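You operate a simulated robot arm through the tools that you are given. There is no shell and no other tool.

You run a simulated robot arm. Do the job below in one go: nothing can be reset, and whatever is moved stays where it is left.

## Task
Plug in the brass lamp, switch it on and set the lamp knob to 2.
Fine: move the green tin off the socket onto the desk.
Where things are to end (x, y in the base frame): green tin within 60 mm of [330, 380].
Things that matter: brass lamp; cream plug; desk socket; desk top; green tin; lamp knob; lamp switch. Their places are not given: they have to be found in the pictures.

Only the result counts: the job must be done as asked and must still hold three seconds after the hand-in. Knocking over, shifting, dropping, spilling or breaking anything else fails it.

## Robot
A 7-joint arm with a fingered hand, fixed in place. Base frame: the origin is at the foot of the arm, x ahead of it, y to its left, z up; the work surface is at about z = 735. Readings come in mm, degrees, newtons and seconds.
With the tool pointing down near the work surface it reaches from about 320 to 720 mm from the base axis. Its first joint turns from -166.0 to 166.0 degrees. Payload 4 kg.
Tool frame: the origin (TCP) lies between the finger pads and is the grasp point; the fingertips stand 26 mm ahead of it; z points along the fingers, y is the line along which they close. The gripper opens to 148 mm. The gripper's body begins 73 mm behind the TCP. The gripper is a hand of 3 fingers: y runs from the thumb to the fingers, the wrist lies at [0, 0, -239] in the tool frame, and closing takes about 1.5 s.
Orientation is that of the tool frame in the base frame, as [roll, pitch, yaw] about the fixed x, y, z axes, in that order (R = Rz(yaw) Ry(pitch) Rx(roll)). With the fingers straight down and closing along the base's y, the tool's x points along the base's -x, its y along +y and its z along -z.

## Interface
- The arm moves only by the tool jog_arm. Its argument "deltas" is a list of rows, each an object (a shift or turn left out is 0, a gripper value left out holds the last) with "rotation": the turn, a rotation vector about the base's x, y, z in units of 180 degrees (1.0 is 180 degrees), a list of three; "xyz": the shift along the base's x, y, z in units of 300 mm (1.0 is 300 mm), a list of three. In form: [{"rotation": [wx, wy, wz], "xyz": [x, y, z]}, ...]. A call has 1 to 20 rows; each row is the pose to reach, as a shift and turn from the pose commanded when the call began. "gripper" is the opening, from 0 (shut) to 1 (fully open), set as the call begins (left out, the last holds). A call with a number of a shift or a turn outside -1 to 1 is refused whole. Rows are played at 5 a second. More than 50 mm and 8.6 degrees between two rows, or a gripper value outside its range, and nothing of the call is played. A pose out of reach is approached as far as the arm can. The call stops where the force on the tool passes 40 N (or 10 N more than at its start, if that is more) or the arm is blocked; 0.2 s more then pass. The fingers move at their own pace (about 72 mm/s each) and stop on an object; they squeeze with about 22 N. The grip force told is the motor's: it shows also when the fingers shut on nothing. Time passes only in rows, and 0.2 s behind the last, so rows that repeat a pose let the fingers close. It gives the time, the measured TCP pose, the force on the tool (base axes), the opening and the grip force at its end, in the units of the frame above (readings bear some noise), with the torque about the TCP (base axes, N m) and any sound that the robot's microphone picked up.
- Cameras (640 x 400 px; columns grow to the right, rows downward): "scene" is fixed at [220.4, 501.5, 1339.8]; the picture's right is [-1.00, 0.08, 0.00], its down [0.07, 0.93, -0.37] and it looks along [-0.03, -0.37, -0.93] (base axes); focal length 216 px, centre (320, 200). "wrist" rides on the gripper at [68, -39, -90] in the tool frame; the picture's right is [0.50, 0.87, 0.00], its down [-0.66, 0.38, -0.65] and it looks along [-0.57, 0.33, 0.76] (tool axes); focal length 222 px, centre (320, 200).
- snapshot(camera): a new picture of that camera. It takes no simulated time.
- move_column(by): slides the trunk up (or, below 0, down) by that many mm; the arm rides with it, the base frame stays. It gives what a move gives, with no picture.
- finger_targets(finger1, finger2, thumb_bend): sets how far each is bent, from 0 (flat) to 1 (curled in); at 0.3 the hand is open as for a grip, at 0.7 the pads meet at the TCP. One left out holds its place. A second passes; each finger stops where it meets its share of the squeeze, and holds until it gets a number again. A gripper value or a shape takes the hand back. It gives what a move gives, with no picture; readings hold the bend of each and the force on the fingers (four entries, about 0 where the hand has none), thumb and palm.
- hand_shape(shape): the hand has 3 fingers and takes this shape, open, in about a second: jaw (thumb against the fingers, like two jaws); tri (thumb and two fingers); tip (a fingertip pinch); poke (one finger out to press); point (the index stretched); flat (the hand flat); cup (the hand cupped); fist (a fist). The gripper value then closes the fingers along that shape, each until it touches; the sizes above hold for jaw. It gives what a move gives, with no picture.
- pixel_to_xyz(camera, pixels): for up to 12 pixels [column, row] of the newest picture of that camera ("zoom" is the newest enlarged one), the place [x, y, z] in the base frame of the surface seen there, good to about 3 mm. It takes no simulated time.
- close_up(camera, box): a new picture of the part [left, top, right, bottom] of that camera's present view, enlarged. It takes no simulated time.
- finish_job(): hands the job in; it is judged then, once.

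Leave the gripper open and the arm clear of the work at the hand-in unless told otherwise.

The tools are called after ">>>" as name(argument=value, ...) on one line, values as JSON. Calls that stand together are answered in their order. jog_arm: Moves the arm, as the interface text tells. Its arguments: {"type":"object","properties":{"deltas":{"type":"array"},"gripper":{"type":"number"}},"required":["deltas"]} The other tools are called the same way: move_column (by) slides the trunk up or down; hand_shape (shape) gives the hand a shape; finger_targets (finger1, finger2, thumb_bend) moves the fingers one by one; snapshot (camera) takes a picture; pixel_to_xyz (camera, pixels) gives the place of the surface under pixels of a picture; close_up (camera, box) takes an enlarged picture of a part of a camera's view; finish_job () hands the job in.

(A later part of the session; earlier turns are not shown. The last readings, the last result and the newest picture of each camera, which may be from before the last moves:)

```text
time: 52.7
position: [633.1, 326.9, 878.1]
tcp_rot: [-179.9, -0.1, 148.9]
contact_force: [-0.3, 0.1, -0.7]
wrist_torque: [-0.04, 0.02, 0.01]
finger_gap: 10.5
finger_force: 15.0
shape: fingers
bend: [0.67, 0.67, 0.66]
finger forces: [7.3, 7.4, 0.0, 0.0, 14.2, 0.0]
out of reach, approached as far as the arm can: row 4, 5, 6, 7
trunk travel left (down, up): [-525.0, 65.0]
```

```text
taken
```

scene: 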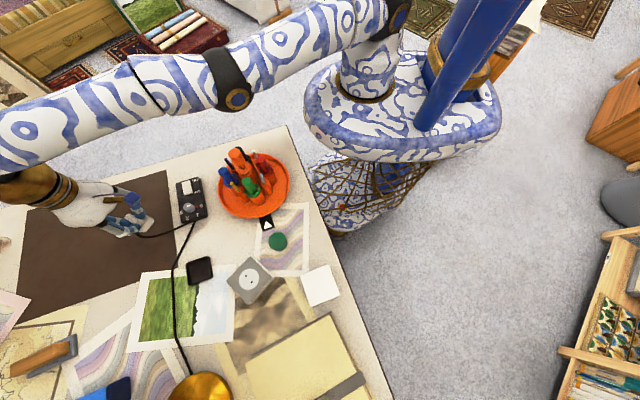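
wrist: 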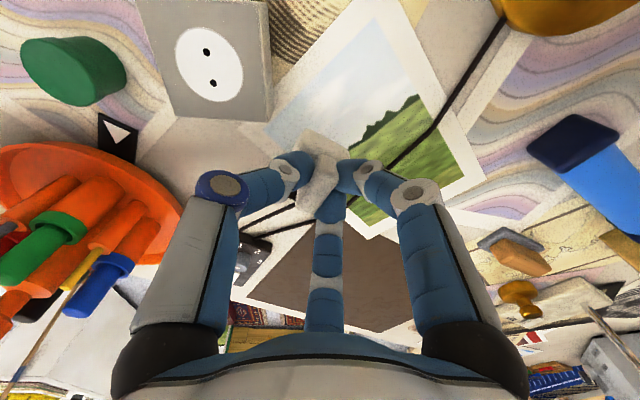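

Yaw turns freely but the radius still won't shrink: the elbow is on the wrong side (down/left) of the shoulder–wrist line. I raise the trunk for room, then stretch the arm fully straight as preparation for flipping the elbow to its original side.

>>> move_column(by=60)

>>> jog_arm(deltas=[{"xyz": [0.03, 0.015, 0]}, {"xyz": [0.07, 0.035, 0]}, {"xyz": [0.11, 0.055, 0]}, {"xyz": [0.11, 0.055, 0]}])

>>> snapshot(camera="scene")

```text
time: 53.7
position: [633.8, 327.9, 939.7]
tcp_rot: [-179.9, -0.1, 148.8]
contact_force: [-0.1, 0.8, -0.7]
wrist_torque: [0.01, 0.0, -0.01]
finger_gap: 10.0
finger_force: 15.2
shape: fingers
bend: [0.67, 0.67, 0.66]
finger forces: [7.2, 7.4, 0.0, 0.1, 14.2, 0.1]
trunk travel left (down, up): [-585.0, 5.0]
```

```text
time: 54.7
position: [634.5, 331.7, 941.4]
tcp_rot: [-179.9, -0.1, 148.8]
contact_force: [0.2, 0.8, -0.7]
wrist_torque: [-0.01, 0.03, 0.04]
finger_gap: 10.6
finger_force: 14.5
shape: fingers
bend: [0.67, 0.67, 0.66]
finger forces: [7.3, 7.4, 0.1, 0.0, 14.1, 0.0]
out of reach, approached as far as the arm can: row 1, 2, 3, 4
trunk travel left (down, up): [-585.0, 5.0]
```

```text
taken
```

scene: 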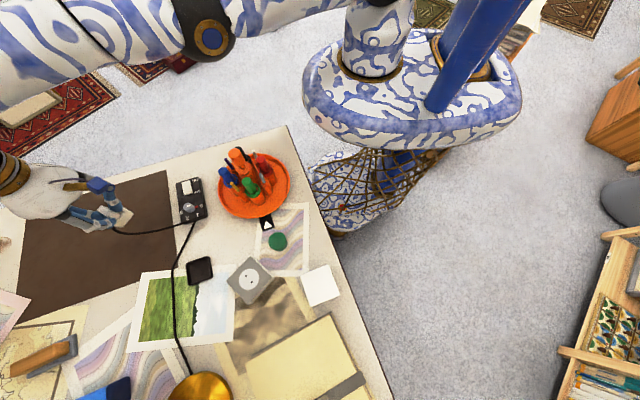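

The arm is truly straight (neither in nor out works). From the elbow disc's facing, bending the right way means the wrist moving down and toward +y. I now move down/+y first and only then inward.

>>> jog_arm(deltas=[{"xyz": [-0.023, 0.03, -0.067]}, {"xyz": [-0.047, 0.06, -0.133]}, {"xyz": [-0.067, 0.087, -0.2]}, {"xyz": [-0.117, 0.087, -0.24]}, {"xyz": [-0.167, 0.073, -0.267]}, {"xyz": [-0.25, 0.033, -0.267]}, {"xyz": [-0.323, 0.003, -0.267]}, {"xyz": [-0.323, 0.003, -0.267]}])

>>> snapshot(camera="scene")

```text
time: 56.5
position: [538.4, 333.6, 861.7]
tcp_rot: [-180.0, -0.2, 148.8]
contact_force: [-0.6, -0.3, -1.0]
wrist_torque: [0.0, -0.02, 0.0]
finger_gap: 9.9
finger_force: 14.3
shape: fingers
bend: [0.67, 0.67, 0.66]
finger forces: [7.4, 7.4, 0.0, 0.1, 14.0, 0.0]
trunk travel left (down, up): [-585.0, 5.0]
```

```text
taken
```

scene: 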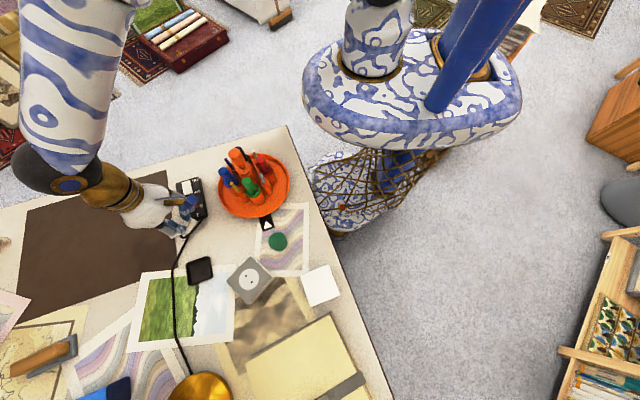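

The elbow is back on its proper side and the arm reached (538, 334, 862) with the plug still held. I now raise 40 mm and tilt about 64° with the fingers toward +y (a natural direction for this arm) to look at the plug's underside.

>>> jog_arm(deltas=[{"xyz": [0, 0, 0.07]}, {"xyz": [0, 0, 0.133], "rotation": [0.042, 0.015, 0]}, {"xyz": [0, 0, 0.133], "rotation": [0.084, 0.03, 0]}, {"xyz": [0, 0, 0.133], "rotation": [0.126, 0.044, 0]}, {"xyz": [0, 0, 0.133], "rotation": [0.168, 0.059, 0]}, {"xyz": [0, 0, 0.133], "rotation": [0.211, 0.074, 0]}, {"xyz": [0, 0, 0.133], "rotation": [0.253, 0.089, 0]}])

>>> snapshot(camera="scene")

```text
time: 58.1
position: [539.4, 331.1, 899.5]
tcp_rot: [144.4, -35.3, 160.6]
contact_force: [0.7, 0.6, -0.5]
wrist_torque: [-0.04, 0.0, 0.01]
finger_gap: 10.4
finger_force: 14.3
shape: fingers
bend: [0.67, 0.67, 0.66]
finger forces: [7.3, 7.3, 0.0, 0.1, 14.3, 0.0]
trunk travel left (down, up): [-585.0, 5.0]
```

```text
taken
```

scene: 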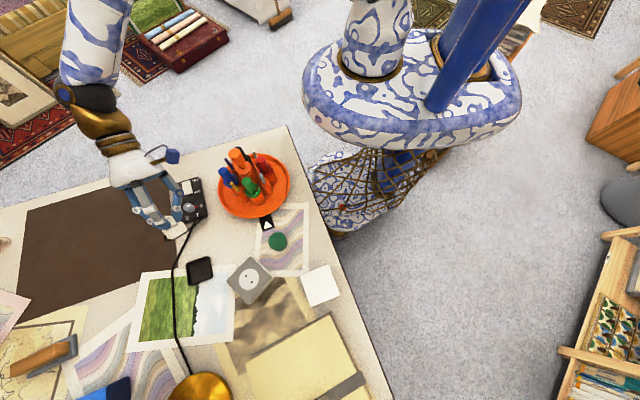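

It's at about 48° tilt with no reach problem. I enlarge the plug and then tilt further.

>>> close_up(camera="scene", box=[145, 195, 215, 255])

>>> jog_arm(deltas=[{"rotation": [0.042, 0.015, 0]}, {"rotation": [0.084, 0.03, 0]}, {"rotation": [0.12, 0.042, 0]}, {"rotation": [0.12, 0.042, 0]}])

>>> close_up(camera="scene", box=[145, 195, 215, 255])

```text
6.67 times, centred on (180, 225) of scene
```

zoom: 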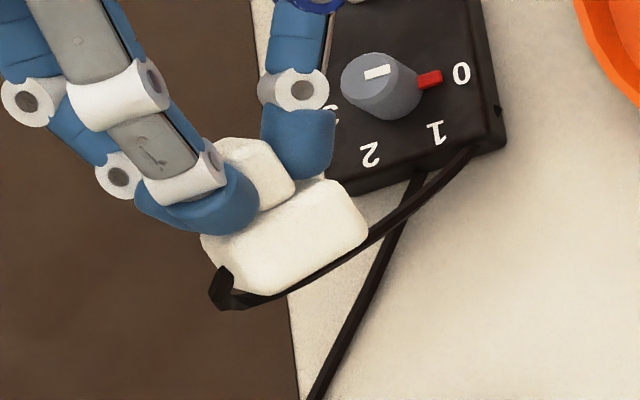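

```text
time: 59.1
position: [540.3, 330.5, 901.1]
tcp_rot: [118.2, -47.1, 178.0]
contact_force: [-0.6, 0.6, 0.3]
wrist_torque: [-0.02, -0.03, 0.04]
finger_gap: 10.5
finger_force: 14.5
shape: fingers
bend: [0.67, 0.67, 0.66]
finger forces: [7.3, 7.4, 0.1, 0.0, 14.3, 0.0]
trunk travel left (down, up): [-585.0, 5.0]
```

```text
6.67 times, centred on (180, 225) of scene
```

zoom: 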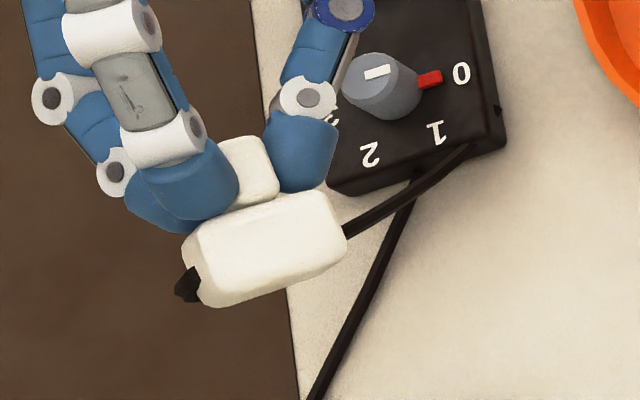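

Still no pins along the lower edge; the cord leaves at the left side. I tilt about 20° more to see the underside itself.

>>> jog_arm(deltas=[{"rotation": [0.042, 0.015, 0]}, {"rotation": [0.084, 0.03, 0]}, {"rotation": [0.11, 0.039, 0]}, {"rotation": [0.11, 0.039, 0]}])

>>> close_up(camera="scene", box=[145, 195, 215, 255])

>>> snapshot(camera="scene")

```text
time: 60.1
position: [541.1, 331.2, 901.8]
tcp_rot: [86.5, -50.5, -157.8]
contact_force: [0.4, 0.1, -0.7]
wrist_torque: [-0.01, 0.01, -0.01]
finger_gap: 10.0
finger_force: 14.7
shape: fingers
bend: [0.67, 0.67, 0.66]
finger forces: [7.4, 7.3, 0.1, 0.0, 14.4, 0.0]
trunk travel left (down, up): [-585.0, 5.0]
```

```text
6.67 times, centred on (180, 225) of scene
```

zoom: 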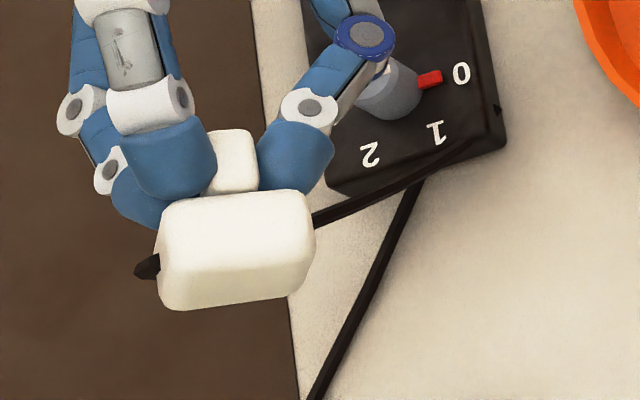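

```text
taken
```

scene: 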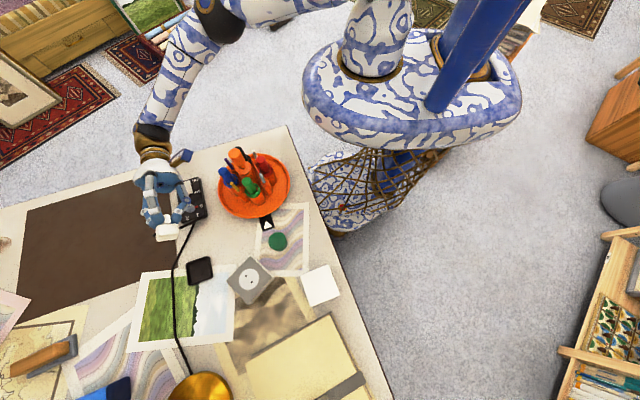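

The hand is now horizontal and the plug's underside faces the camera. I enlarge it as far as possible.

>>> close_up(camera="scene", box=[155, 215, 185, 240])

>>> pixel_to_xyz(camera="zoom", pixels=[[200, 150], [350, 140], [200, 230], [350, 200], [250, 250], [350, 250], [280, 200], [150, 160], [430, 180], [300, 270]])

```text
16.00 times, centred on (170, 228) of scene
```

zoom: 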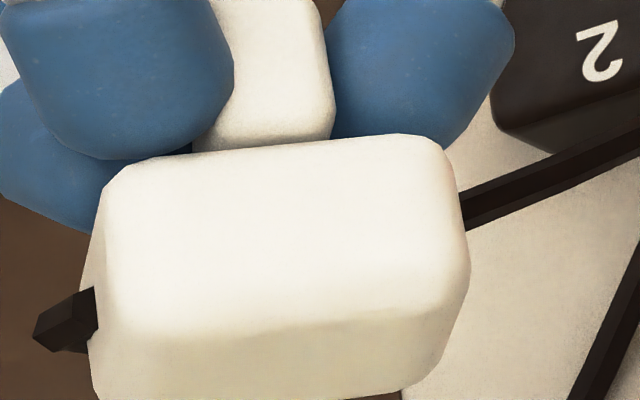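

```text
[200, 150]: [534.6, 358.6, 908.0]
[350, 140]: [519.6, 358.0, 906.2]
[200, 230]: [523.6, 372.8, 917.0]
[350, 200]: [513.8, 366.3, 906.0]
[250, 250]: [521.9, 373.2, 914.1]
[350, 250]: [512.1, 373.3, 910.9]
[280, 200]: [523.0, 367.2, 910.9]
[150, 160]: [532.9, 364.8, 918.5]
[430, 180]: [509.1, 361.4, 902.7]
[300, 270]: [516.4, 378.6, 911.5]
```

The lower part is cut off, so I shift the enlargement down to show the underside fully.

>>> close_up(camera="scene", box=[155, 222, 187, 247])

>>> pixel_to_xyz(camera="zoom", pixels=[[150, 230], [250, 220], [350, 210], [150, 260], [250, 260], [350, 240], [200, 200], [300, 170], [400, 150], [100, 230], [200, 280], [300, 270]])

```text
16.00 times, centred on (171, 234) of scene
```

zoom: 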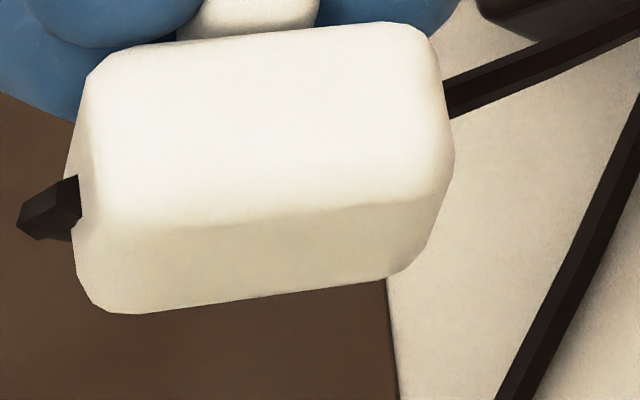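

```text
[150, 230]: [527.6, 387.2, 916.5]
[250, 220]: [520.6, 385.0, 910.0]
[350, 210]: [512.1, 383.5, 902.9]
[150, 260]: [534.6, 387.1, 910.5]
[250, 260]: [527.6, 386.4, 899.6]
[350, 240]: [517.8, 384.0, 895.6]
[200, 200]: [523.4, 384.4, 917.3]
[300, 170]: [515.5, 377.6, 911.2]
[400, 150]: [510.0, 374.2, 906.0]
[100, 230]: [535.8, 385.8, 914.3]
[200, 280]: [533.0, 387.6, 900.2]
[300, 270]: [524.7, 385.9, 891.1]
```

The underside is smooth with no pins, so alignment has to be judged by the plug body and ridge against the socket's hole line (135.4°). The lamp lighting up will confirm it. I un-tilt the hand back to upright.

>>> jog_arm(deltas=[{"rotation": [-0.0403, -0.0142, 0]}, {"rotation": [-0.0806, -0.0284, 0]}, {"rotation": [-0.1209, -0.0426, 0]}, {"rotation": [-0.1612, -0.0568, 0]}, {"rotation": [-0.2015, -0.071, 0]}, {"rotation": [-0.2418, -0.0852, 0]}, {"rotation": [-0.2821, -0.0994, 0]}, {"rotation": [-0.3224, -0.1136, 0]}, {"rotation": [-0.3627, -0.1278, 0]}, {"rotation": [-0.403, -0.142, 0]}, {"rotation": [-0.4433, -0.1562, 0]}, {"rotation": [-0.483, -0.17, 0]}, {"rotation": [-0.483, -0.17, 0]}])

>>> snapshot(camera="scene")

```text
time: 62.9
position: [539.3, 331.9, 901.2]
tcp_rot: [-179.7, 0.0, 148.7]
contact_force: [0.8, -0.1, 1.1]
wrist_torque: [-0.01, -0.01, -0.01]
finger_gap: 10.1
finger_force: 14.2
shape: fingers
bend: [0.67, 0.67, 0.66]
finger forces: [7.6, 7.5, 0.1, 0.0, 14.1, 0.1]
trunk travel left (down, up): [-585.0, 5.0]
```

```text
taken
```

scene: 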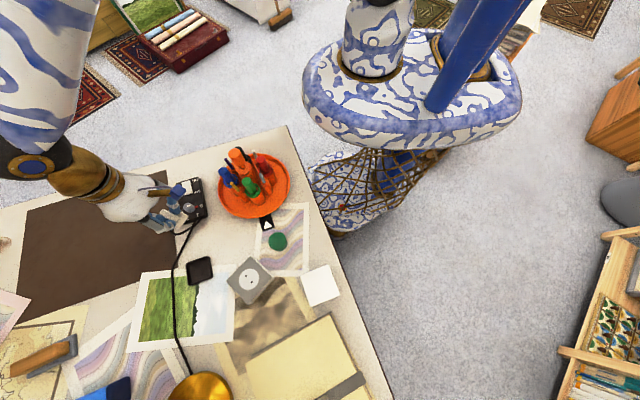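

Upright again. I carry the plug over the socket at about (398, 473, 880), turning the hand to yaw 131° so the ridge lies along the hole line.

>>> jog_arm(deltas=[{"xyz": [-0.08, 0.08, 0], "rotation": [0, 0, -0.017]}, {"xyz": [-0.16, 0.16, 0], "rotation": [0, 0, -0.034]}, {"xyz": [-0.24, 0.24, -0.01], "rotation": [0, 0, -0.051]}, {"xyz": [-0.32, 0.32, -0.03], "rotation": [0, 0, -0.068]}, {"xyz": [-0.4, 0.4, -0.05], "rotation": [0, 0, -0.085]}, {"xyz": [-0.47, 0.47, -0.067], "rotation": [0, 0, -0.0983]}, {"xyz": [-0.47, 0.47, -0.067], "rotation": [0, 0, -0.0983]}])

>>> snapshot(camera="wrist")

>>> snapshot(camera="scene")

```text
time: 64.5
position: [397.3, 475.1, 882.4]
tcp_rot: [-179.9, 0.0, 131.1]
contact_force: [-0.4, -0.6, -1.1]
wrist_torque: [0.01, -0.01, -0.04]
finger_gap: 10.3
finger_force: 13.8
shape: fingers
bend: [0.67, 0.67, 0.66]
finger forces: [7.4, 7.5, 0.0, 0.0, 14.1, 0.0]
trunk travel left (down, up): [-585.0, 5.0]
```

```text
taken
```

wrist: 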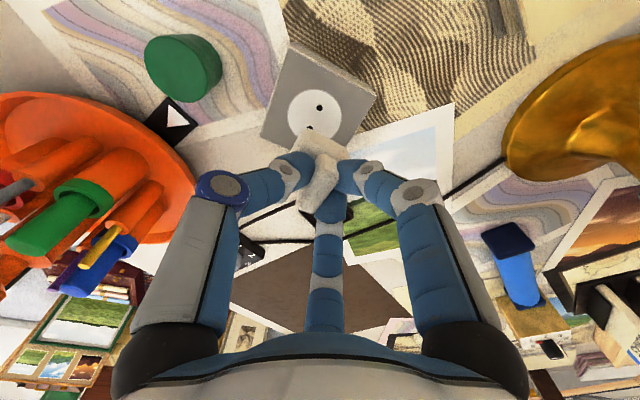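

```text
taken
```

scene: 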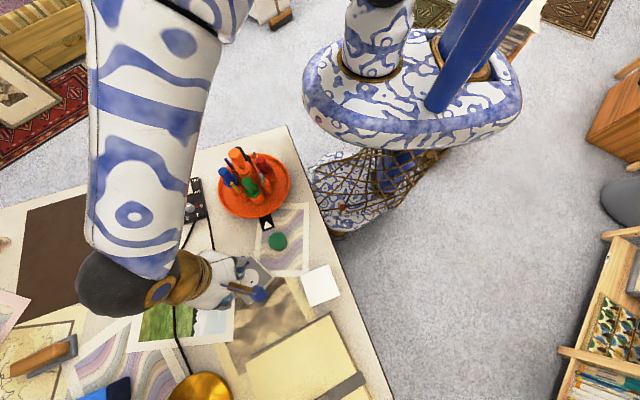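

The arm is in a healthy posture. I enlarge the wrist view to compare plug and socket directions, and measure the socket again.

>>> close_up(camera="wrist", box=[240, 40, 400, 220])

>>> pixel_to_xyz(camera="wrist", pixels=[[320, 107], [309, 128], [316, 110], [290, 45], [372, 95], [265, 135], [350, 150]])

```text
2.22 times, centred on (320, 130) of wrist
```

zoom: 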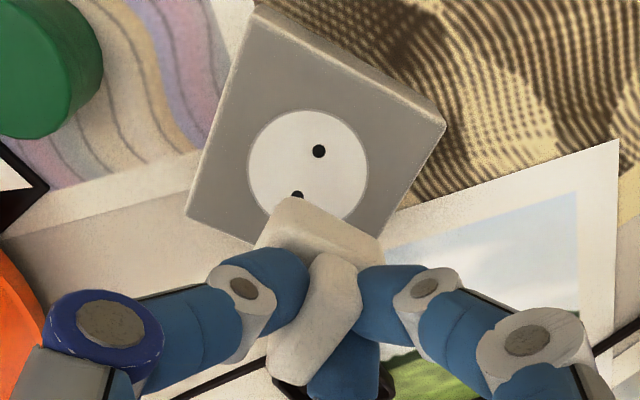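

```text
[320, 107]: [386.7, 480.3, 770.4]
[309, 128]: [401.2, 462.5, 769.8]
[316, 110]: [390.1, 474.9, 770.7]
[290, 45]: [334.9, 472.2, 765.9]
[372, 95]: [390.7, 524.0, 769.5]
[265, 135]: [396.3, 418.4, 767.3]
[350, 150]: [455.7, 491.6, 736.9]
```

Plug and socket agree to about 2° and 2 mm. I correct by (0, −2) mm and −2°, and descend to TCP z≈838, with the plug's bottom about 16 mm above the socket.

>>> jog_arm(deltas=[{"xyz": [0, -0.0067, -0.03], "rotation": [0, 0, -0.011]}, {"xyz": [0, -0.0067, -0.08], "rotation": [0, 0, -0.011]}, {"xyz": [0, -0.0067, -0.12], "rotation": [0, 0, -0.011]}, {"xyz": [0, -0.0067, -0.147], "rotation": [0, 0, -0.011]}, {"xyz": [0, -0.0067, -0.147], "rotation": [0, 0, -0.011]}])

>>> close_up(camera="wrist", box=[240, 60, 400, 220])

>>> close_up(camera="scene", box=[200, 230, 300, 310])

```text
time: 65.7
position: [399.2, 470.7, 836.9]
tcp_rot: [-179.9, 0.1, 129.1]
contact_force: [0.2, -0.9, -0.7]
wrist_torque: [0.0, -0.05, -0.01]
finger_gap: 10.4
finger_force: 14.0
shape: fingers
bend: [0.67, 0.67, 0.66]
finger forces: [7.5, 7.4, 0.1, 0.0, 14.2, 0.1]
trunk travel left (down, up): [-585.0, 5.0]
```

```text
2.50 times, centred on (320, 140) of wrist
```

zoom: 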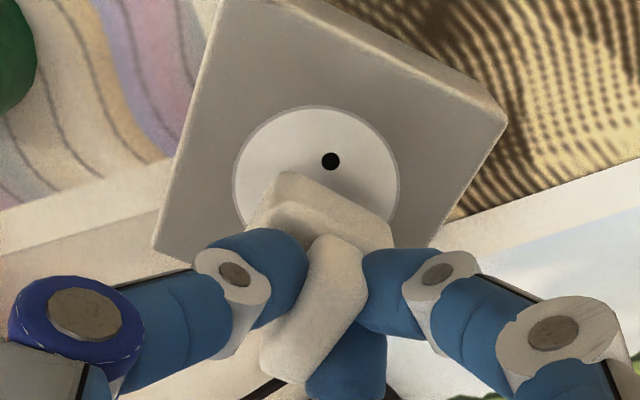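

```text
5.00 times, centred on (250, 270) of scene
```

zoom: 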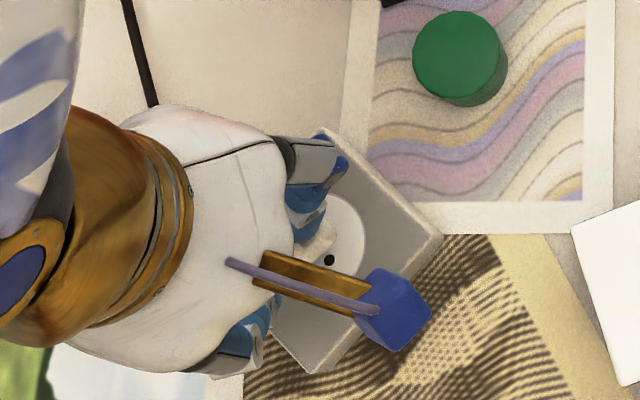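

The socket centre lies about (+2, +1) mm from the plug centre in the tool frame. I correct by half a step and descend 9 mm, then look again.

>>> jog_arm(deltas=[{"xyz": [-0.0018, 0.005, -0.01]}, {"xyz": [-0.0018, 0.005, -0.02]}, {"xyz": [-0.0018, 0.005, -0.03]}, {"xyz": [-0.0018, 0.005, -0.03]}])

>>> close_up(camera="wrist", box=[240, 60, 400, 220])

>>> close_up(camera="scene", box=[225, 250, 275, 310])

```text
time: 66.7
position: [398.8, 471.7, 828.7]
tcp_rot: [-179.8, 0.0, 129.2]
contact_force: [-0.5, 0.4, -0.1]
wrist_torque: [0.02, 0.03, -0.01]
finger_gap: 10.4
finger_force: 14.0
shape: fingers
bend: [0.67, 0.67, 0.66]
finger forces: [7.5, 7.6, 0.0, 0.0, 14.1, 0.0]
trunk travel left (down, up): [-585.0, 5.0]
```

```text
2.50 times, centred on (320, 140) of wrist
```

zoom: 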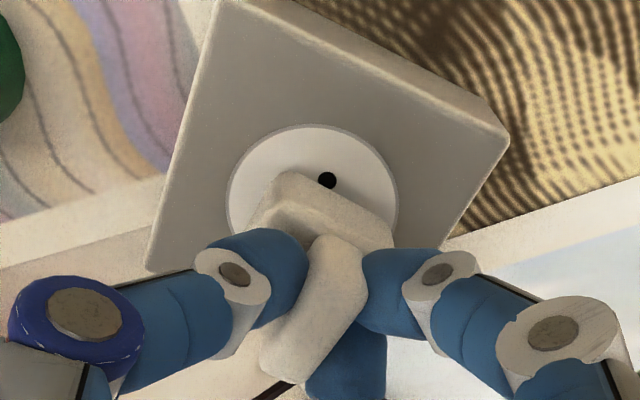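

```text
6.67 times, centred on (250, 280) of scene
```

zoom: 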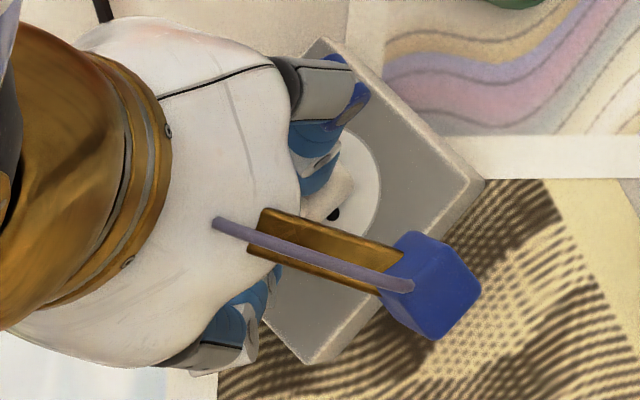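

Plug and socket centres now agree within 1 mm. I lower slowly, 1.2 mm per row, and watch force and sound.

>>> jog_arm(deltas=[{"xyz": [0, 0, -0.004]}, {"xyz": [0, 0, -0.008]}, {"xyz": [0, 0, -0.012]}, {"xyz": [0, 0, -0.016]}, {"xyz": [0, 0, -0.02]}, {"xyz": [0, 0, -0.02]}])

>>> close_up(camera="wrist", box=[240, 60, 400, 220])

```text
time: 68.1
position: [397.5, 472.0, 823.2]
tcp_rot: [179.9, -0.2, 129.2]
contact_force: [1.3, 1.4, 9.2]
wrist_torque: [-0.01, -0.05, -0.01]
finger_gap: 10.1
finger_force: 16.5
shape: fingers
bend: [0.67, 0.67, 0.66]
finger forces: [8.9, 8.9, 0.1, 0.1, 15.0, 0.1]
trunk travel left (down, up): [-585.0, 5.0]
```

```text
2.50 times, centred on (320, 140) of wrist
```

zoom: 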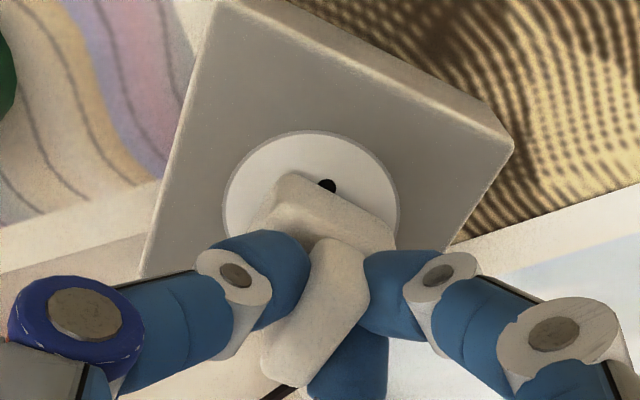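

Contact at 9 N with the plug's bottom on the socket, but one hole is still visible beside the plug, so the plug may be tilted or offset in the grip. I enlarge more to judge.

>>> close_up(camera="wrist", box=[285, 105, 365, 215])

>>> pixel_to_xyz(camera="zoom", pixels=[[270, 120], [290, 140], [320, 150], [260, 160], [300, 170], [350, 180], [380, 200], [340, 210], [330, 250], [300, 300], [280, 330], [330, 125]])

```text
3.64 times, centred on (325, 160) of wrist
```

zoom: 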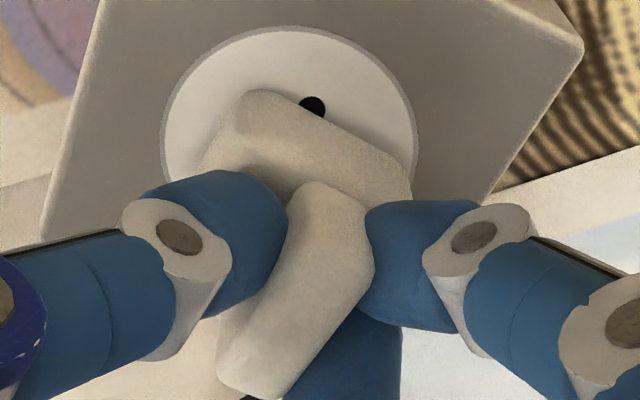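

```text
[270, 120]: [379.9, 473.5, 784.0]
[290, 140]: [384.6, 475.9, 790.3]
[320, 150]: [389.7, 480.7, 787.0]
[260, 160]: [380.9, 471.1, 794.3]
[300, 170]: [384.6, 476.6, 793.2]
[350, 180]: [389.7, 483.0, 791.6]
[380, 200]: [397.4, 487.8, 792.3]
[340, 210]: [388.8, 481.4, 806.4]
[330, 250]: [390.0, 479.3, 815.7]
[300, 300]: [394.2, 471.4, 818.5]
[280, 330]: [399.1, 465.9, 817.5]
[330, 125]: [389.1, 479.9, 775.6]
```

The hold shows a small tilt of the plug (its near side is lower). Pressing on the flat socket should level it. I press about 2 mm further and watch the force.

>>> jog_arm(deltas=[{"xyz": [0, 0, -0.003]}, {"xyz": [0, 0, -0.006]}, {"xyz": [0, 0, -0.006]}])

>>> close_up(camera="wrist", box=[285, 105, 365, 215])

```text
time: 68.9
position: [398.2, 471.7, 822.3]
tcp_rot: [-180.0, -0.1, 129.3]
contact_force: [-1.6, 1.0, 21.6]
wrist_torque: [0.06, -0.04, -0.02]
finger_gap: 9.6
finger_force: 20.3
shape: fingers
bend: [0.71, 0.71, 0.66]
finger forces: [11.5, 11.1, 0.1, 0.0, 18.2, 0.1]
trunk travel left (down, up): [-585.0, 5.0]
```

```text
3.64 times, centred on (325, 160) of wrist
```

zoom: 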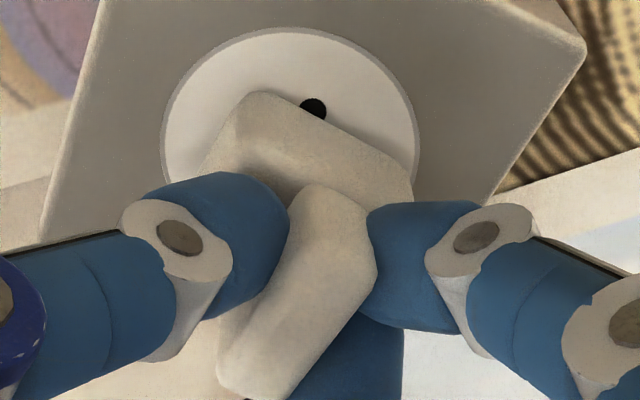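

The plug rests flat (little torque), but it sits about 6 mm too far from the camera side and 3 mm sideways, since the hole is still uncovered. I lift 5 mm, shift by (−6, +3) mm and look again.

>>> jog_arm(deltas=[{"xyz": [0, 0, 0.01]}, {"xyz": [0, 0, 0.022]}, {"xyz": [-0.01, 0.0047, 0.022]}, {"xyz": [-0.0203, 0.0093, 0.022]}, {"xyz": [-0.0203, 0.0093, 0.022]}])

>>> close_up(camera="wrist", box=[265, 85, 375, 215])

>>> close_up(camera="scene", box=[235, 255, 275, 305])

```text
time: 70.1
position: [391.0, 475.9, 826.5]
tcp_rot: [-180.0, 0.0, 129.1]
contact_force: [-0.2, 1.2, -1.3]
wrist_torque: [0.0, 0.0, -0.01]
finger_gap: 10.4
finger_force: 14.8
shape: fingers
bend: [0.66, 0.66, 0.66]
finger forces: [7.7, 7.6, 0.0, 0.1, 14.2, 0.1]
trunk travel left (down, up): [-585.0, 5.0]
```

```text
3.08 times, centred on (320, 150) of wrist
```

zoom: 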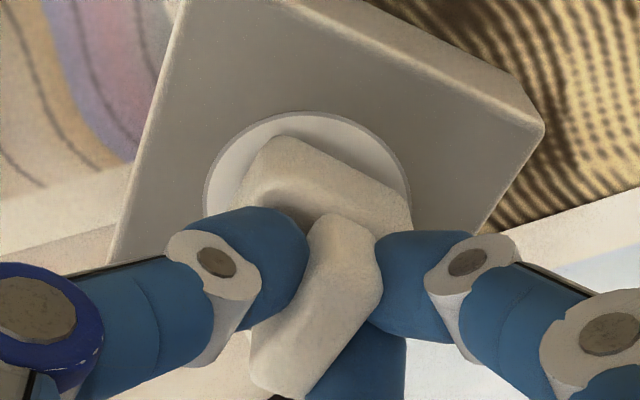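

```text
8.00 times, centred on (255, 280) of scene
```

zoom: 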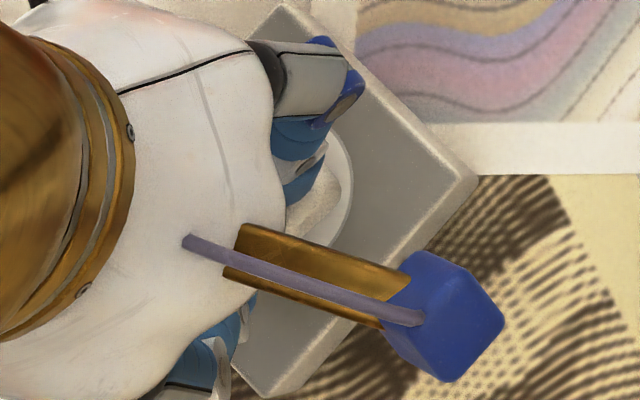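

The hole is now covered and the white disc shows evenly around the plug. I lower again and press, watching force and sound.

>>> jog_arm(deltas=[{"xyz": [0, 0, -0.008]}, {"xyz": [0, 0, -0.014]}, {"xyz": [0, 0, -0.018]}, {"xyz": [0, 0, -0.022]}, {"xyz": [0, 0, -0.026]}, {"xyz": [0, 0, -0.026]}])

>>> close_up(camera="wrist", box=[265, 85, 375, 215])

```text
time: 71.5
position: [392.2, 474.4, 822.6]
tcp_rot: [179.9, -0.2, 129.0]
contact_force: [0.4, -7.9, 30.6]
wrist_torque: [-0.17, -0.07, 0.02]
finger_gap: 9.6
finger_force: 25.8
shape: fingers
bend: [0.71, 0.71, 0.66]
finger forces: [11.9, 14.9, 0.1, 0.0, 24.0, 0.0]
trunk travel left (down, up): [-585.0, 5.0]
heard: snap
```

```text
3.08 times, centred on (320, 150) of wrist
```

zoom: 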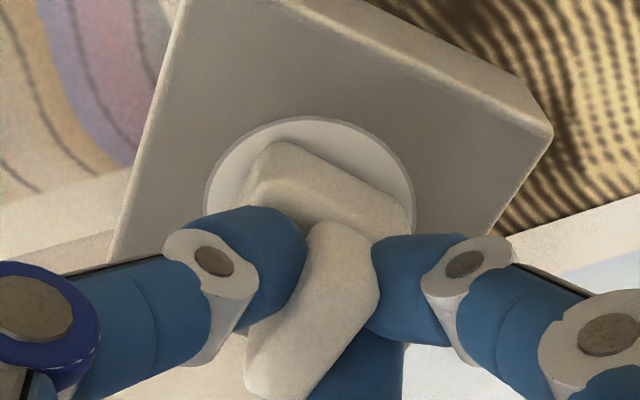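

A "snap" was heard: the plug has seated. I ease the hand up 2.4 mm to take off the preload, then open the thumb and fingers.

>>> jog_arm(deltas=[{"xyz": [0, 0, 0.004]}, {"xyz": [0, 0, 0.008]}, {"xyz": [0, 0, 0.008]}])

>>> finger_targets(thumb_bend=0.5)

>>> finger_targets(finger1=0.58, finger2=0.58, thumb_bend=0.5)

>>> close_up(camera="wrist", box=[220, 60, 420, 240])

```text
time: 72.3
position: [391.3, 473.6, 823.0]
tcp_rot: [-179.9, -0.1, 129.2]
contact_force: [1.3, -2.8, 18.4]
wrist_torque: [-0.04, -0.04, 0.01]
finger_gap: 9.9
finger_force: 19.8
shape: fingers
bend: [0.71, 0.71, 0.66]
finger forces: [10.3, 11.5, 0.0, 0.0, 18.3, 0.0]
trunk travel left (down, up): [-585.0, 5.0]
```

```text
time: 73.3
position: [392.8, 476.0, 823.5]
tcp_rot: [179.8, -0.1, 129.1]
contact_force: [17.3, 13.7, 29.6]
wrist_torque: [0.0, -0.04, -0.02]
finger_gap: 15.2
finger_force: 20.7
shape: fingers
bend: [0.67, 0.67, 0.59]
finger forces: [7.6, 7.5, 0.0, 0.0, 25.9, 0.0]
trunk travel left (down, up): [-585.0, 5.0]
```

```text
time: 74.3
position: [392.2, 473.8, 822.8]
tcp_rot: [-179.9, 0.0, 129.2]
contact_force: [2.9, 3.5, 21.3]
wrist_torque: [0.22, -0.18, -0.05]
finger_gap: 44.6
finger_force: 12.1
shape: fingers
bend: [0.73, 0.73, 0.5]
finger forces: [13.9, 11.4, 0.0, 0.1, 0.0, 0.0]
trunk travel left (down, up): [-585.0, 5.0]
```

```text
2.22 times, centred on (320, 150) of wrist
```

zoom: 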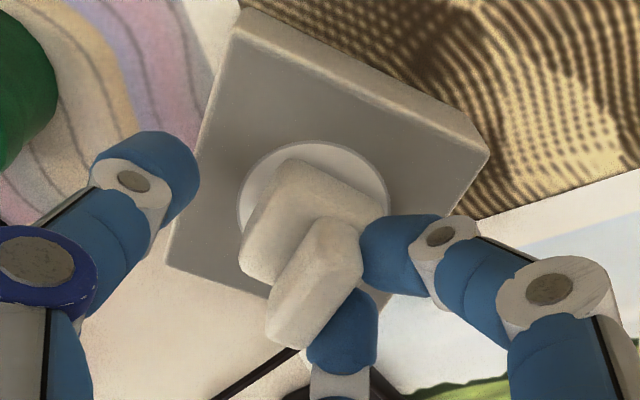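

The thumb is free, but the two fingertips press down on the plug's shoulder (about 21 N) and can't open. I raise the hand in small steps so they come free.

>>> jog_arm(deltas=[{"xyz": [0, 0, 0.007]}, {"xyz": [0, 0, 0.013]}, {"xyz": [0, 0, 0.02]}, {"xyz": [0, 0, 0.02]}])

>>> close_up(camera="wrist", box=[220, 60, 420, 240])

```text
time: 75.3
position: [391.2, 474.2, 827.3]
tcp_rot: [-179.8, 0.1, 129.1]
contact_force: [-0.1, 1.0, 3.9]
wrist_torque: [0.04, -0.08, 0.0]
finger_gap: 50.5
finger_force: 1.7
shape: fingers
bend: [0.57, 0.59, 0.5]
finger forces: [0.0, 3.5, 0.0, 0.0, 0.0, 0.0]
trunk travel left (down, up): [-585.0, 5.0]
```

```text
2.22 times, centred on (320, 150) of wrist
```

zoom: 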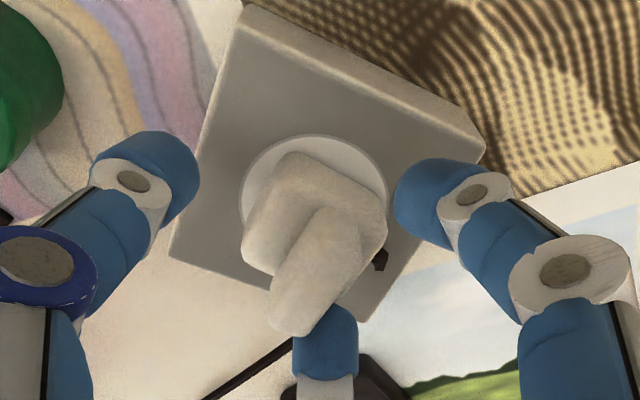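

The fingers are open and the plug stays seated on the white disc. I raise the hand straight up 80 mm and check.

>>> jog_arm(deltas=[{"xyz": [0, 0, 0.02]}, {"xyz": [0, 0, 0.05]}, {"xyz": [0, 0, 0.12]}, {"xyz": [0, 0, 0.2]}, {"xyz": [0, 0, 0.27]}, {"xyz": [0, 0, 0.27]}])

>>> snapshot(camera="wrist")

>>> close_up(camera="wrist", box=[240, 40, 400, 180])

>>> snapshot(camera="scene")

```text
time: 76.7
position: [392.2, 475.7, 908.4]
tcp_rot: [-179.8, 0.1, 129.2]
contact_force: [0.0, -0.5, 0.0]
wrist_torque: [0.03, -0.01, -0.03]
finger_gap: 50.5
finger_force: 0.0
shape: fingers
bend: [0.57, 0.57, 0.5]
finger forces: [0.0, 0.0, 0.1, 0.0, 0.0, 0.0]
trunk travel left (down, up): [-585.0, 5.0]
```

```text
taken
```

wrist: 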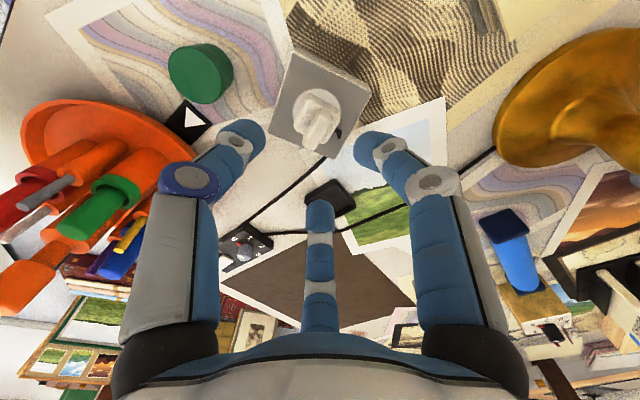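

```text
2.86 times, centred on (320, 110) of wrist
```

zoom: 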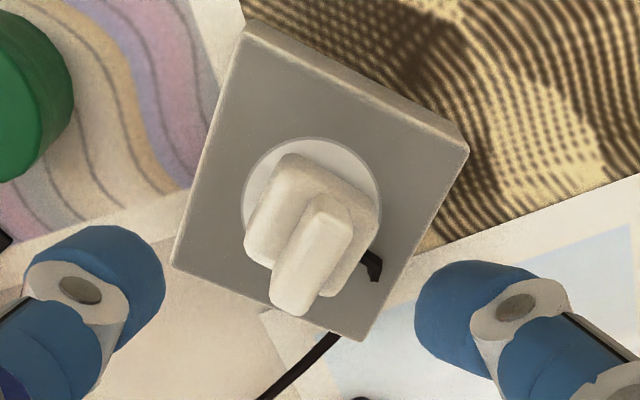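

```text
taken
```

scene: 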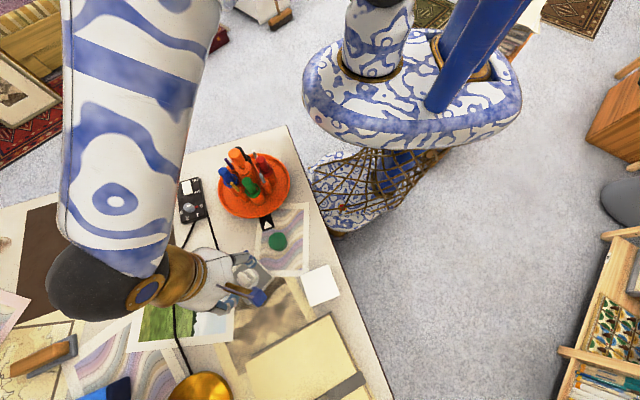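

The plug sits squarely in the socket and the cord follows. Next is the switch: I move over toward the panel at about (540, 290, 940) to look at it.

>>> jog_arm(deltas=[{"xyz": [0.06, -0.08, 0.04]}, {"xyz": [0.14, -0.18, 0.08]}, {"xyz": [0.23, -0.29, 0.107]}, {"xyz": [0.32, -0.4, 0.107]}, {"xyz": [0.41, -0.51, 0.107]}, {"xyz": [0.493, -0.617, 0.107]}, {"xyz": [0.493, -0.617, 0.107]}])

>>> snapshot(camera="wrist")

>>> snapshot(camera="scene")

```text
time: 78.3
position: [542.1, 289.6, 942.1]
tcp_rot: [-179.9, 0.0, 129.2]
contact_force: [0.6, 0.0, 0.2]
wrist_torque: [0.04, 0.01, 0.0]
finger_gap: 50.8
finger_force: 0.1
shape: fingers
bend: [0.57, 0.57, 0.5]
finger forces: [0.0, 0.0, 0.0, 0.1, 0.0, 0.1]
trunk travel left (down, up): [-585.0, 5.0]
```

```text
taken
```

wrist: 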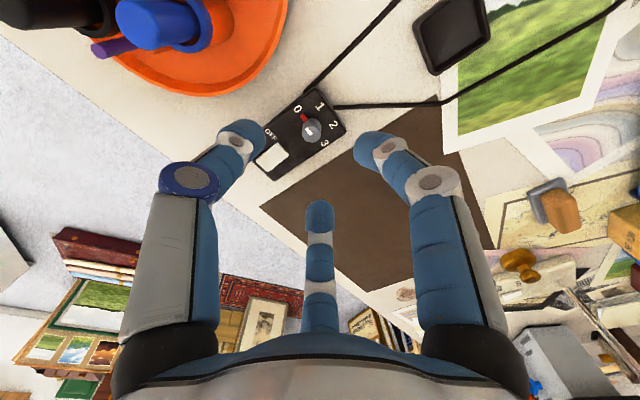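

```text
taken
```

scene: 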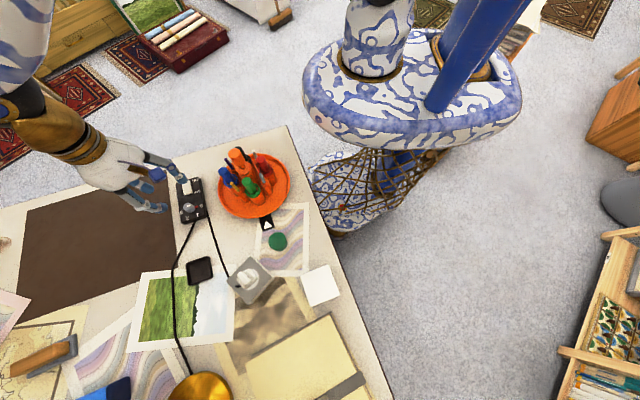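

The panel is visible in the scene view. I enlarge the panel and the plug there and measure the rocker, knob and panel edges.

>>> close_up(camera="scene", box=[160, 165, 220, 230])

>>> pixel_to_xyz(camera="zoom", pixels=[[250, 110], [300, 100], [310, 170], [270, 180], [290, 140], [270, 110], [295, 165], [300, 260], [280, 270], [310, 250], [340, 300], [370, 260]])

>>> close_up(camera="wrist", box=[245, 75, 355, 190])

>>> pixel_to_xyz(camera="zoom", pixels=[[190, 280], [140, 320], [250, 270], [330, 190], [345, 200], [320, 175], [285, 160], [390, 75], [480, 190], [220, 350], [160, 290], [210, 310]])

```text
6.15 times, centred on (190, 198) of scene
```

zoom: 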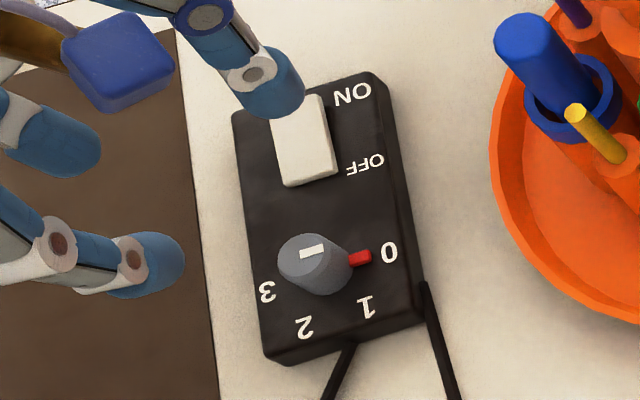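

```text
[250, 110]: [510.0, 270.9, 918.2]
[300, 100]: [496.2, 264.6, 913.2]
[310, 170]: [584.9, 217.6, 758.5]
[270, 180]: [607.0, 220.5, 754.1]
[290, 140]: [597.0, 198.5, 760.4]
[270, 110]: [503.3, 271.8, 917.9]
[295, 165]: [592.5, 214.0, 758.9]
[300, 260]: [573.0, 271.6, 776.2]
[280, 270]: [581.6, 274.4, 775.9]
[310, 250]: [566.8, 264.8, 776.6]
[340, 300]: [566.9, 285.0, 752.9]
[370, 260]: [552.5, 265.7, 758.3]
```

```text
3.48 times, centred on (300, 132) of wrist
```

zoom: 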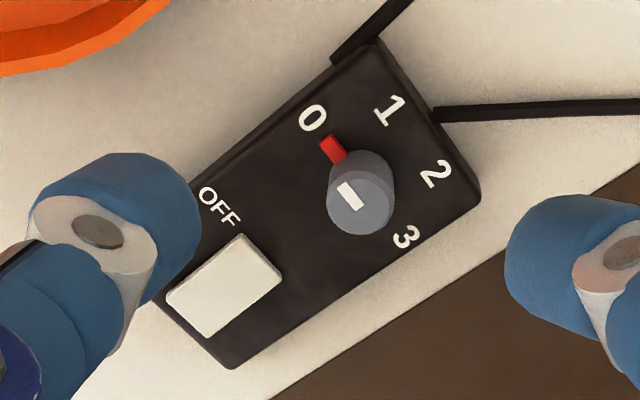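

```text
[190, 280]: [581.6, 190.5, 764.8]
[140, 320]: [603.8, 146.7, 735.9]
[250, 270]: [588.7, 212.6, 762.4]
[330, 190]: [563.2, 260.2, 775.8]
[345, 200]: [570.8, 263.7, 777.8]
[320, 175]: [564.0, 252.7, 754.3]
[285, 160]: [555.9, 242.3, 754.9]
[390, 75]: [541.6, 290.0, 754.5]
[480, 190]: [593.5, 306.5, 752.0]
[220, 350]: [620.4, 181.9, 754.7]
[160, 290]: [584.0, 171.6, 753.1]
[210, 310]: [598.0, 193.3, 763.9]
```

Rocker: ON end at about (596, 180), high (z≈765); OFF end at about (584, 222), low, so it is off now. Knob centre is about (572.6, 267.6) with label 2 about −118° from label 0. I set the "poke" shape here in free air and look at it.

>>> hand_shape(shape="poke")

>>> snapshot(camera="wrist")

>>> close_up(camera="scene", box=[60, 110, 220, 230])

```text
time: 79.2
position: [541.6, 291.8, 941.2]
tcp_rot: [-179.9, -0.1, 129.1]
contact_force: [0.3, -0.4, 0.2]
wrist_torque: [0.0, -0.02, 0.03]
finger_gap: 0.1
finger_force: 0.1
shape: poke
bend: [1.0, 1.0, 0.4]
finger forces: [0.0, 0.0, 0.0, 0.1, 0.1, 0.1]
trunk travel left (down, up): [-585.0, 5.0]
```

```text
taken
```

wrist: 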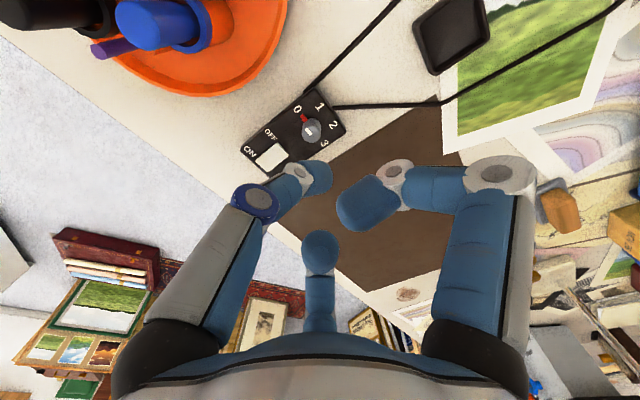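

```text
3.33 times, centred on (140, 170) of scene
```

zoom: 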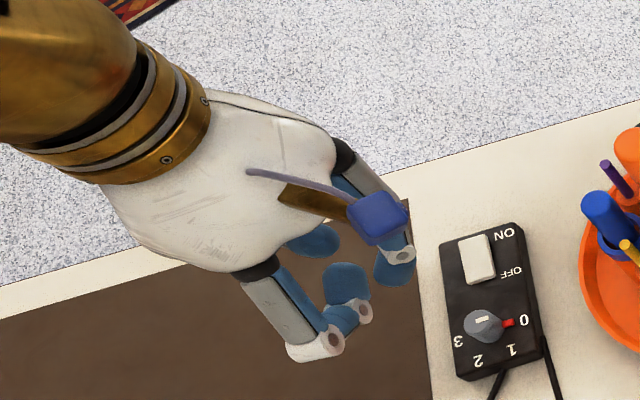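

In "poke" the thumb stands alone with its tip on the tool axis and the other two fingers are curled. I measure the tip and the curled fingers' lowest parts.

>>> close_up(camera="wrist", box=[230, 130, 430, 290])

>>> pixel_to_xyz(camera="wrist", pixels=[[325, 175], [315, 185], [300, 175], [345, 215], [360, 205], [395, 165], [385, 180], [320, 240], [315, 250], [405, 160], [430, 180], [370, 190]])

```text
2.50 times, centred on (330, 210) of wrist
```

zoom: 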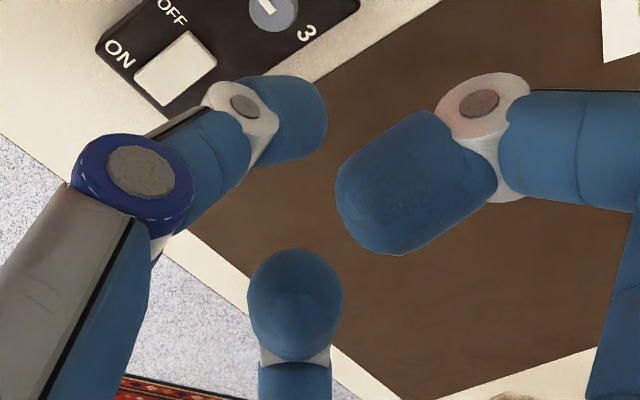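

```text
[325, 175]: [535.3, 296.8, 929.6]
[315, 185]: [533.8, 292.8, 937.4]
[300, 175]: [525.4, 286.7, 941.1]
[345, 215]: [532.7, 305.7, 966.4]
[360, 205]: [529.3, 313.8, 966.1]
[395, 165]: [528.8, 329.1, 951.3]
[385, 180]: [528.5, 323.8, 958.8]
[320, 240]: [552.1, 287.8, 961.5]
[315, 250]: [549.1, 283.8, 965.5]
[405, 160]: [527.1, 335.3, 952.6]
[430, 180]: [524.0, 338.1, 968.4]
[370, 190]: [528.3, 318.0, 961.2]
```

The thumb tip lies within about 5 mm of the tool axis and about 27 mm ahead, with the curled fingers higher up. I move above the rocker's ON end, to about (596.5, 186), and down to z≈815.

>>> jog_arm(deltas=[{"xyz": [0.06, -0.11, 0]}, {"xyz": [0.12, -0.23, 0]}, {"xyz": [0.182, -0.348, -0.02]}, {"xyz": [0.182, -0.348, -0.13]}, {"xyz": [0.182, -0.348, -0.24]}, {"xyz": [0.182, -0.348, -0.35]}, {"xyz": [0.182, -0.348, -0.42]}, {"xyz": [0.182, -0.348, -0.42]}])

>>> snapshot(camera="wrist")

>>> close_up(camera="scene", box=[150, 150, 220, 220])

```text
time: 81.0
position: [593.8, 184.4, 813.2]
tcp_rot: [-179.8, 0.1, 129.2]
contact_force: [-0.2, -0.3, -1.1]
wrist_torque: [0.04, 0.02, 0.01]
finger_gap: 0.4
finger_force: 0.0
shape: poke
bend: [1.0, 1.0, 0.4]
finger forces: [0.0, 0.0, 0.0, 0.0, 0.1, 0.0]
trunk travel left (down, up): [-585.0, 5.0]
```

```text
taken
```

wrist: 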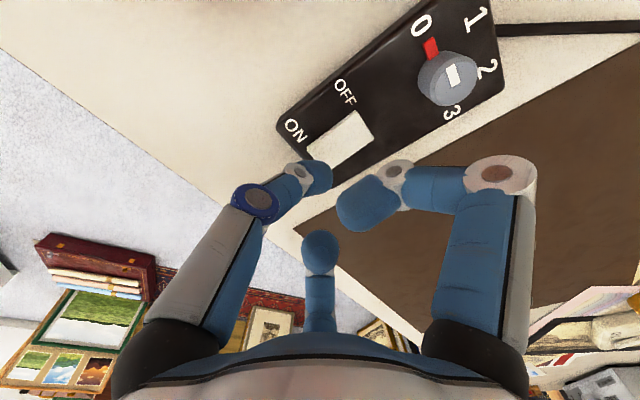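

```text
5.71 times, centred on (185, 185) of scene
```

zoom: 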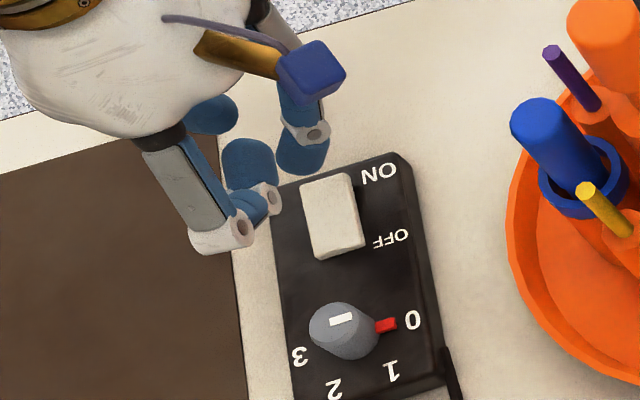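

I enlarge the wrist view to see where the thumb tip will land on the rocker.

>>> close_up(camera="wrist", box=[260, 90, 400, 220])

>>> pixel_to_xyz(camera="zoom", pixels=[[285, 175], [310, 200], [350, 180], [370, 130], [400, 110], [420, 150], [330, 160], [240, 200], [280, 230], [220, 160]])

```text
3.08 times, centred on (330, 155) of wrist
```

zoom: 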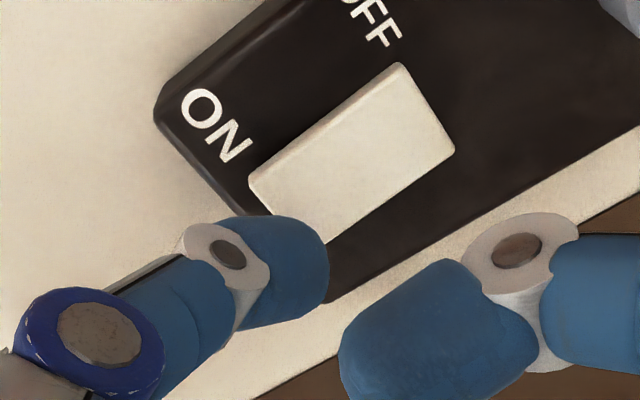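

```text
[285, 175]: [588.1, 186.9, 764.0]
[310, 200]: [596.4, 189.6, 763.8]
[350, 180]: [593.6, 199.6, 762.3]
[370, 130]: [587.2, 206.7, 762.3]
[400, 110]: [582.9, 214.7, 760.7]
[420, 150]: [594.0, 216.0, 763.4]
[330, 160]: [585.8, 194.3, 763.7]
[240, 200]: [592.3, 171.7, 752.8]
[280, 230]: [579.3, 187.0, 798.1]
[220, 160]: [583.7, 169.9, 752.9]
```

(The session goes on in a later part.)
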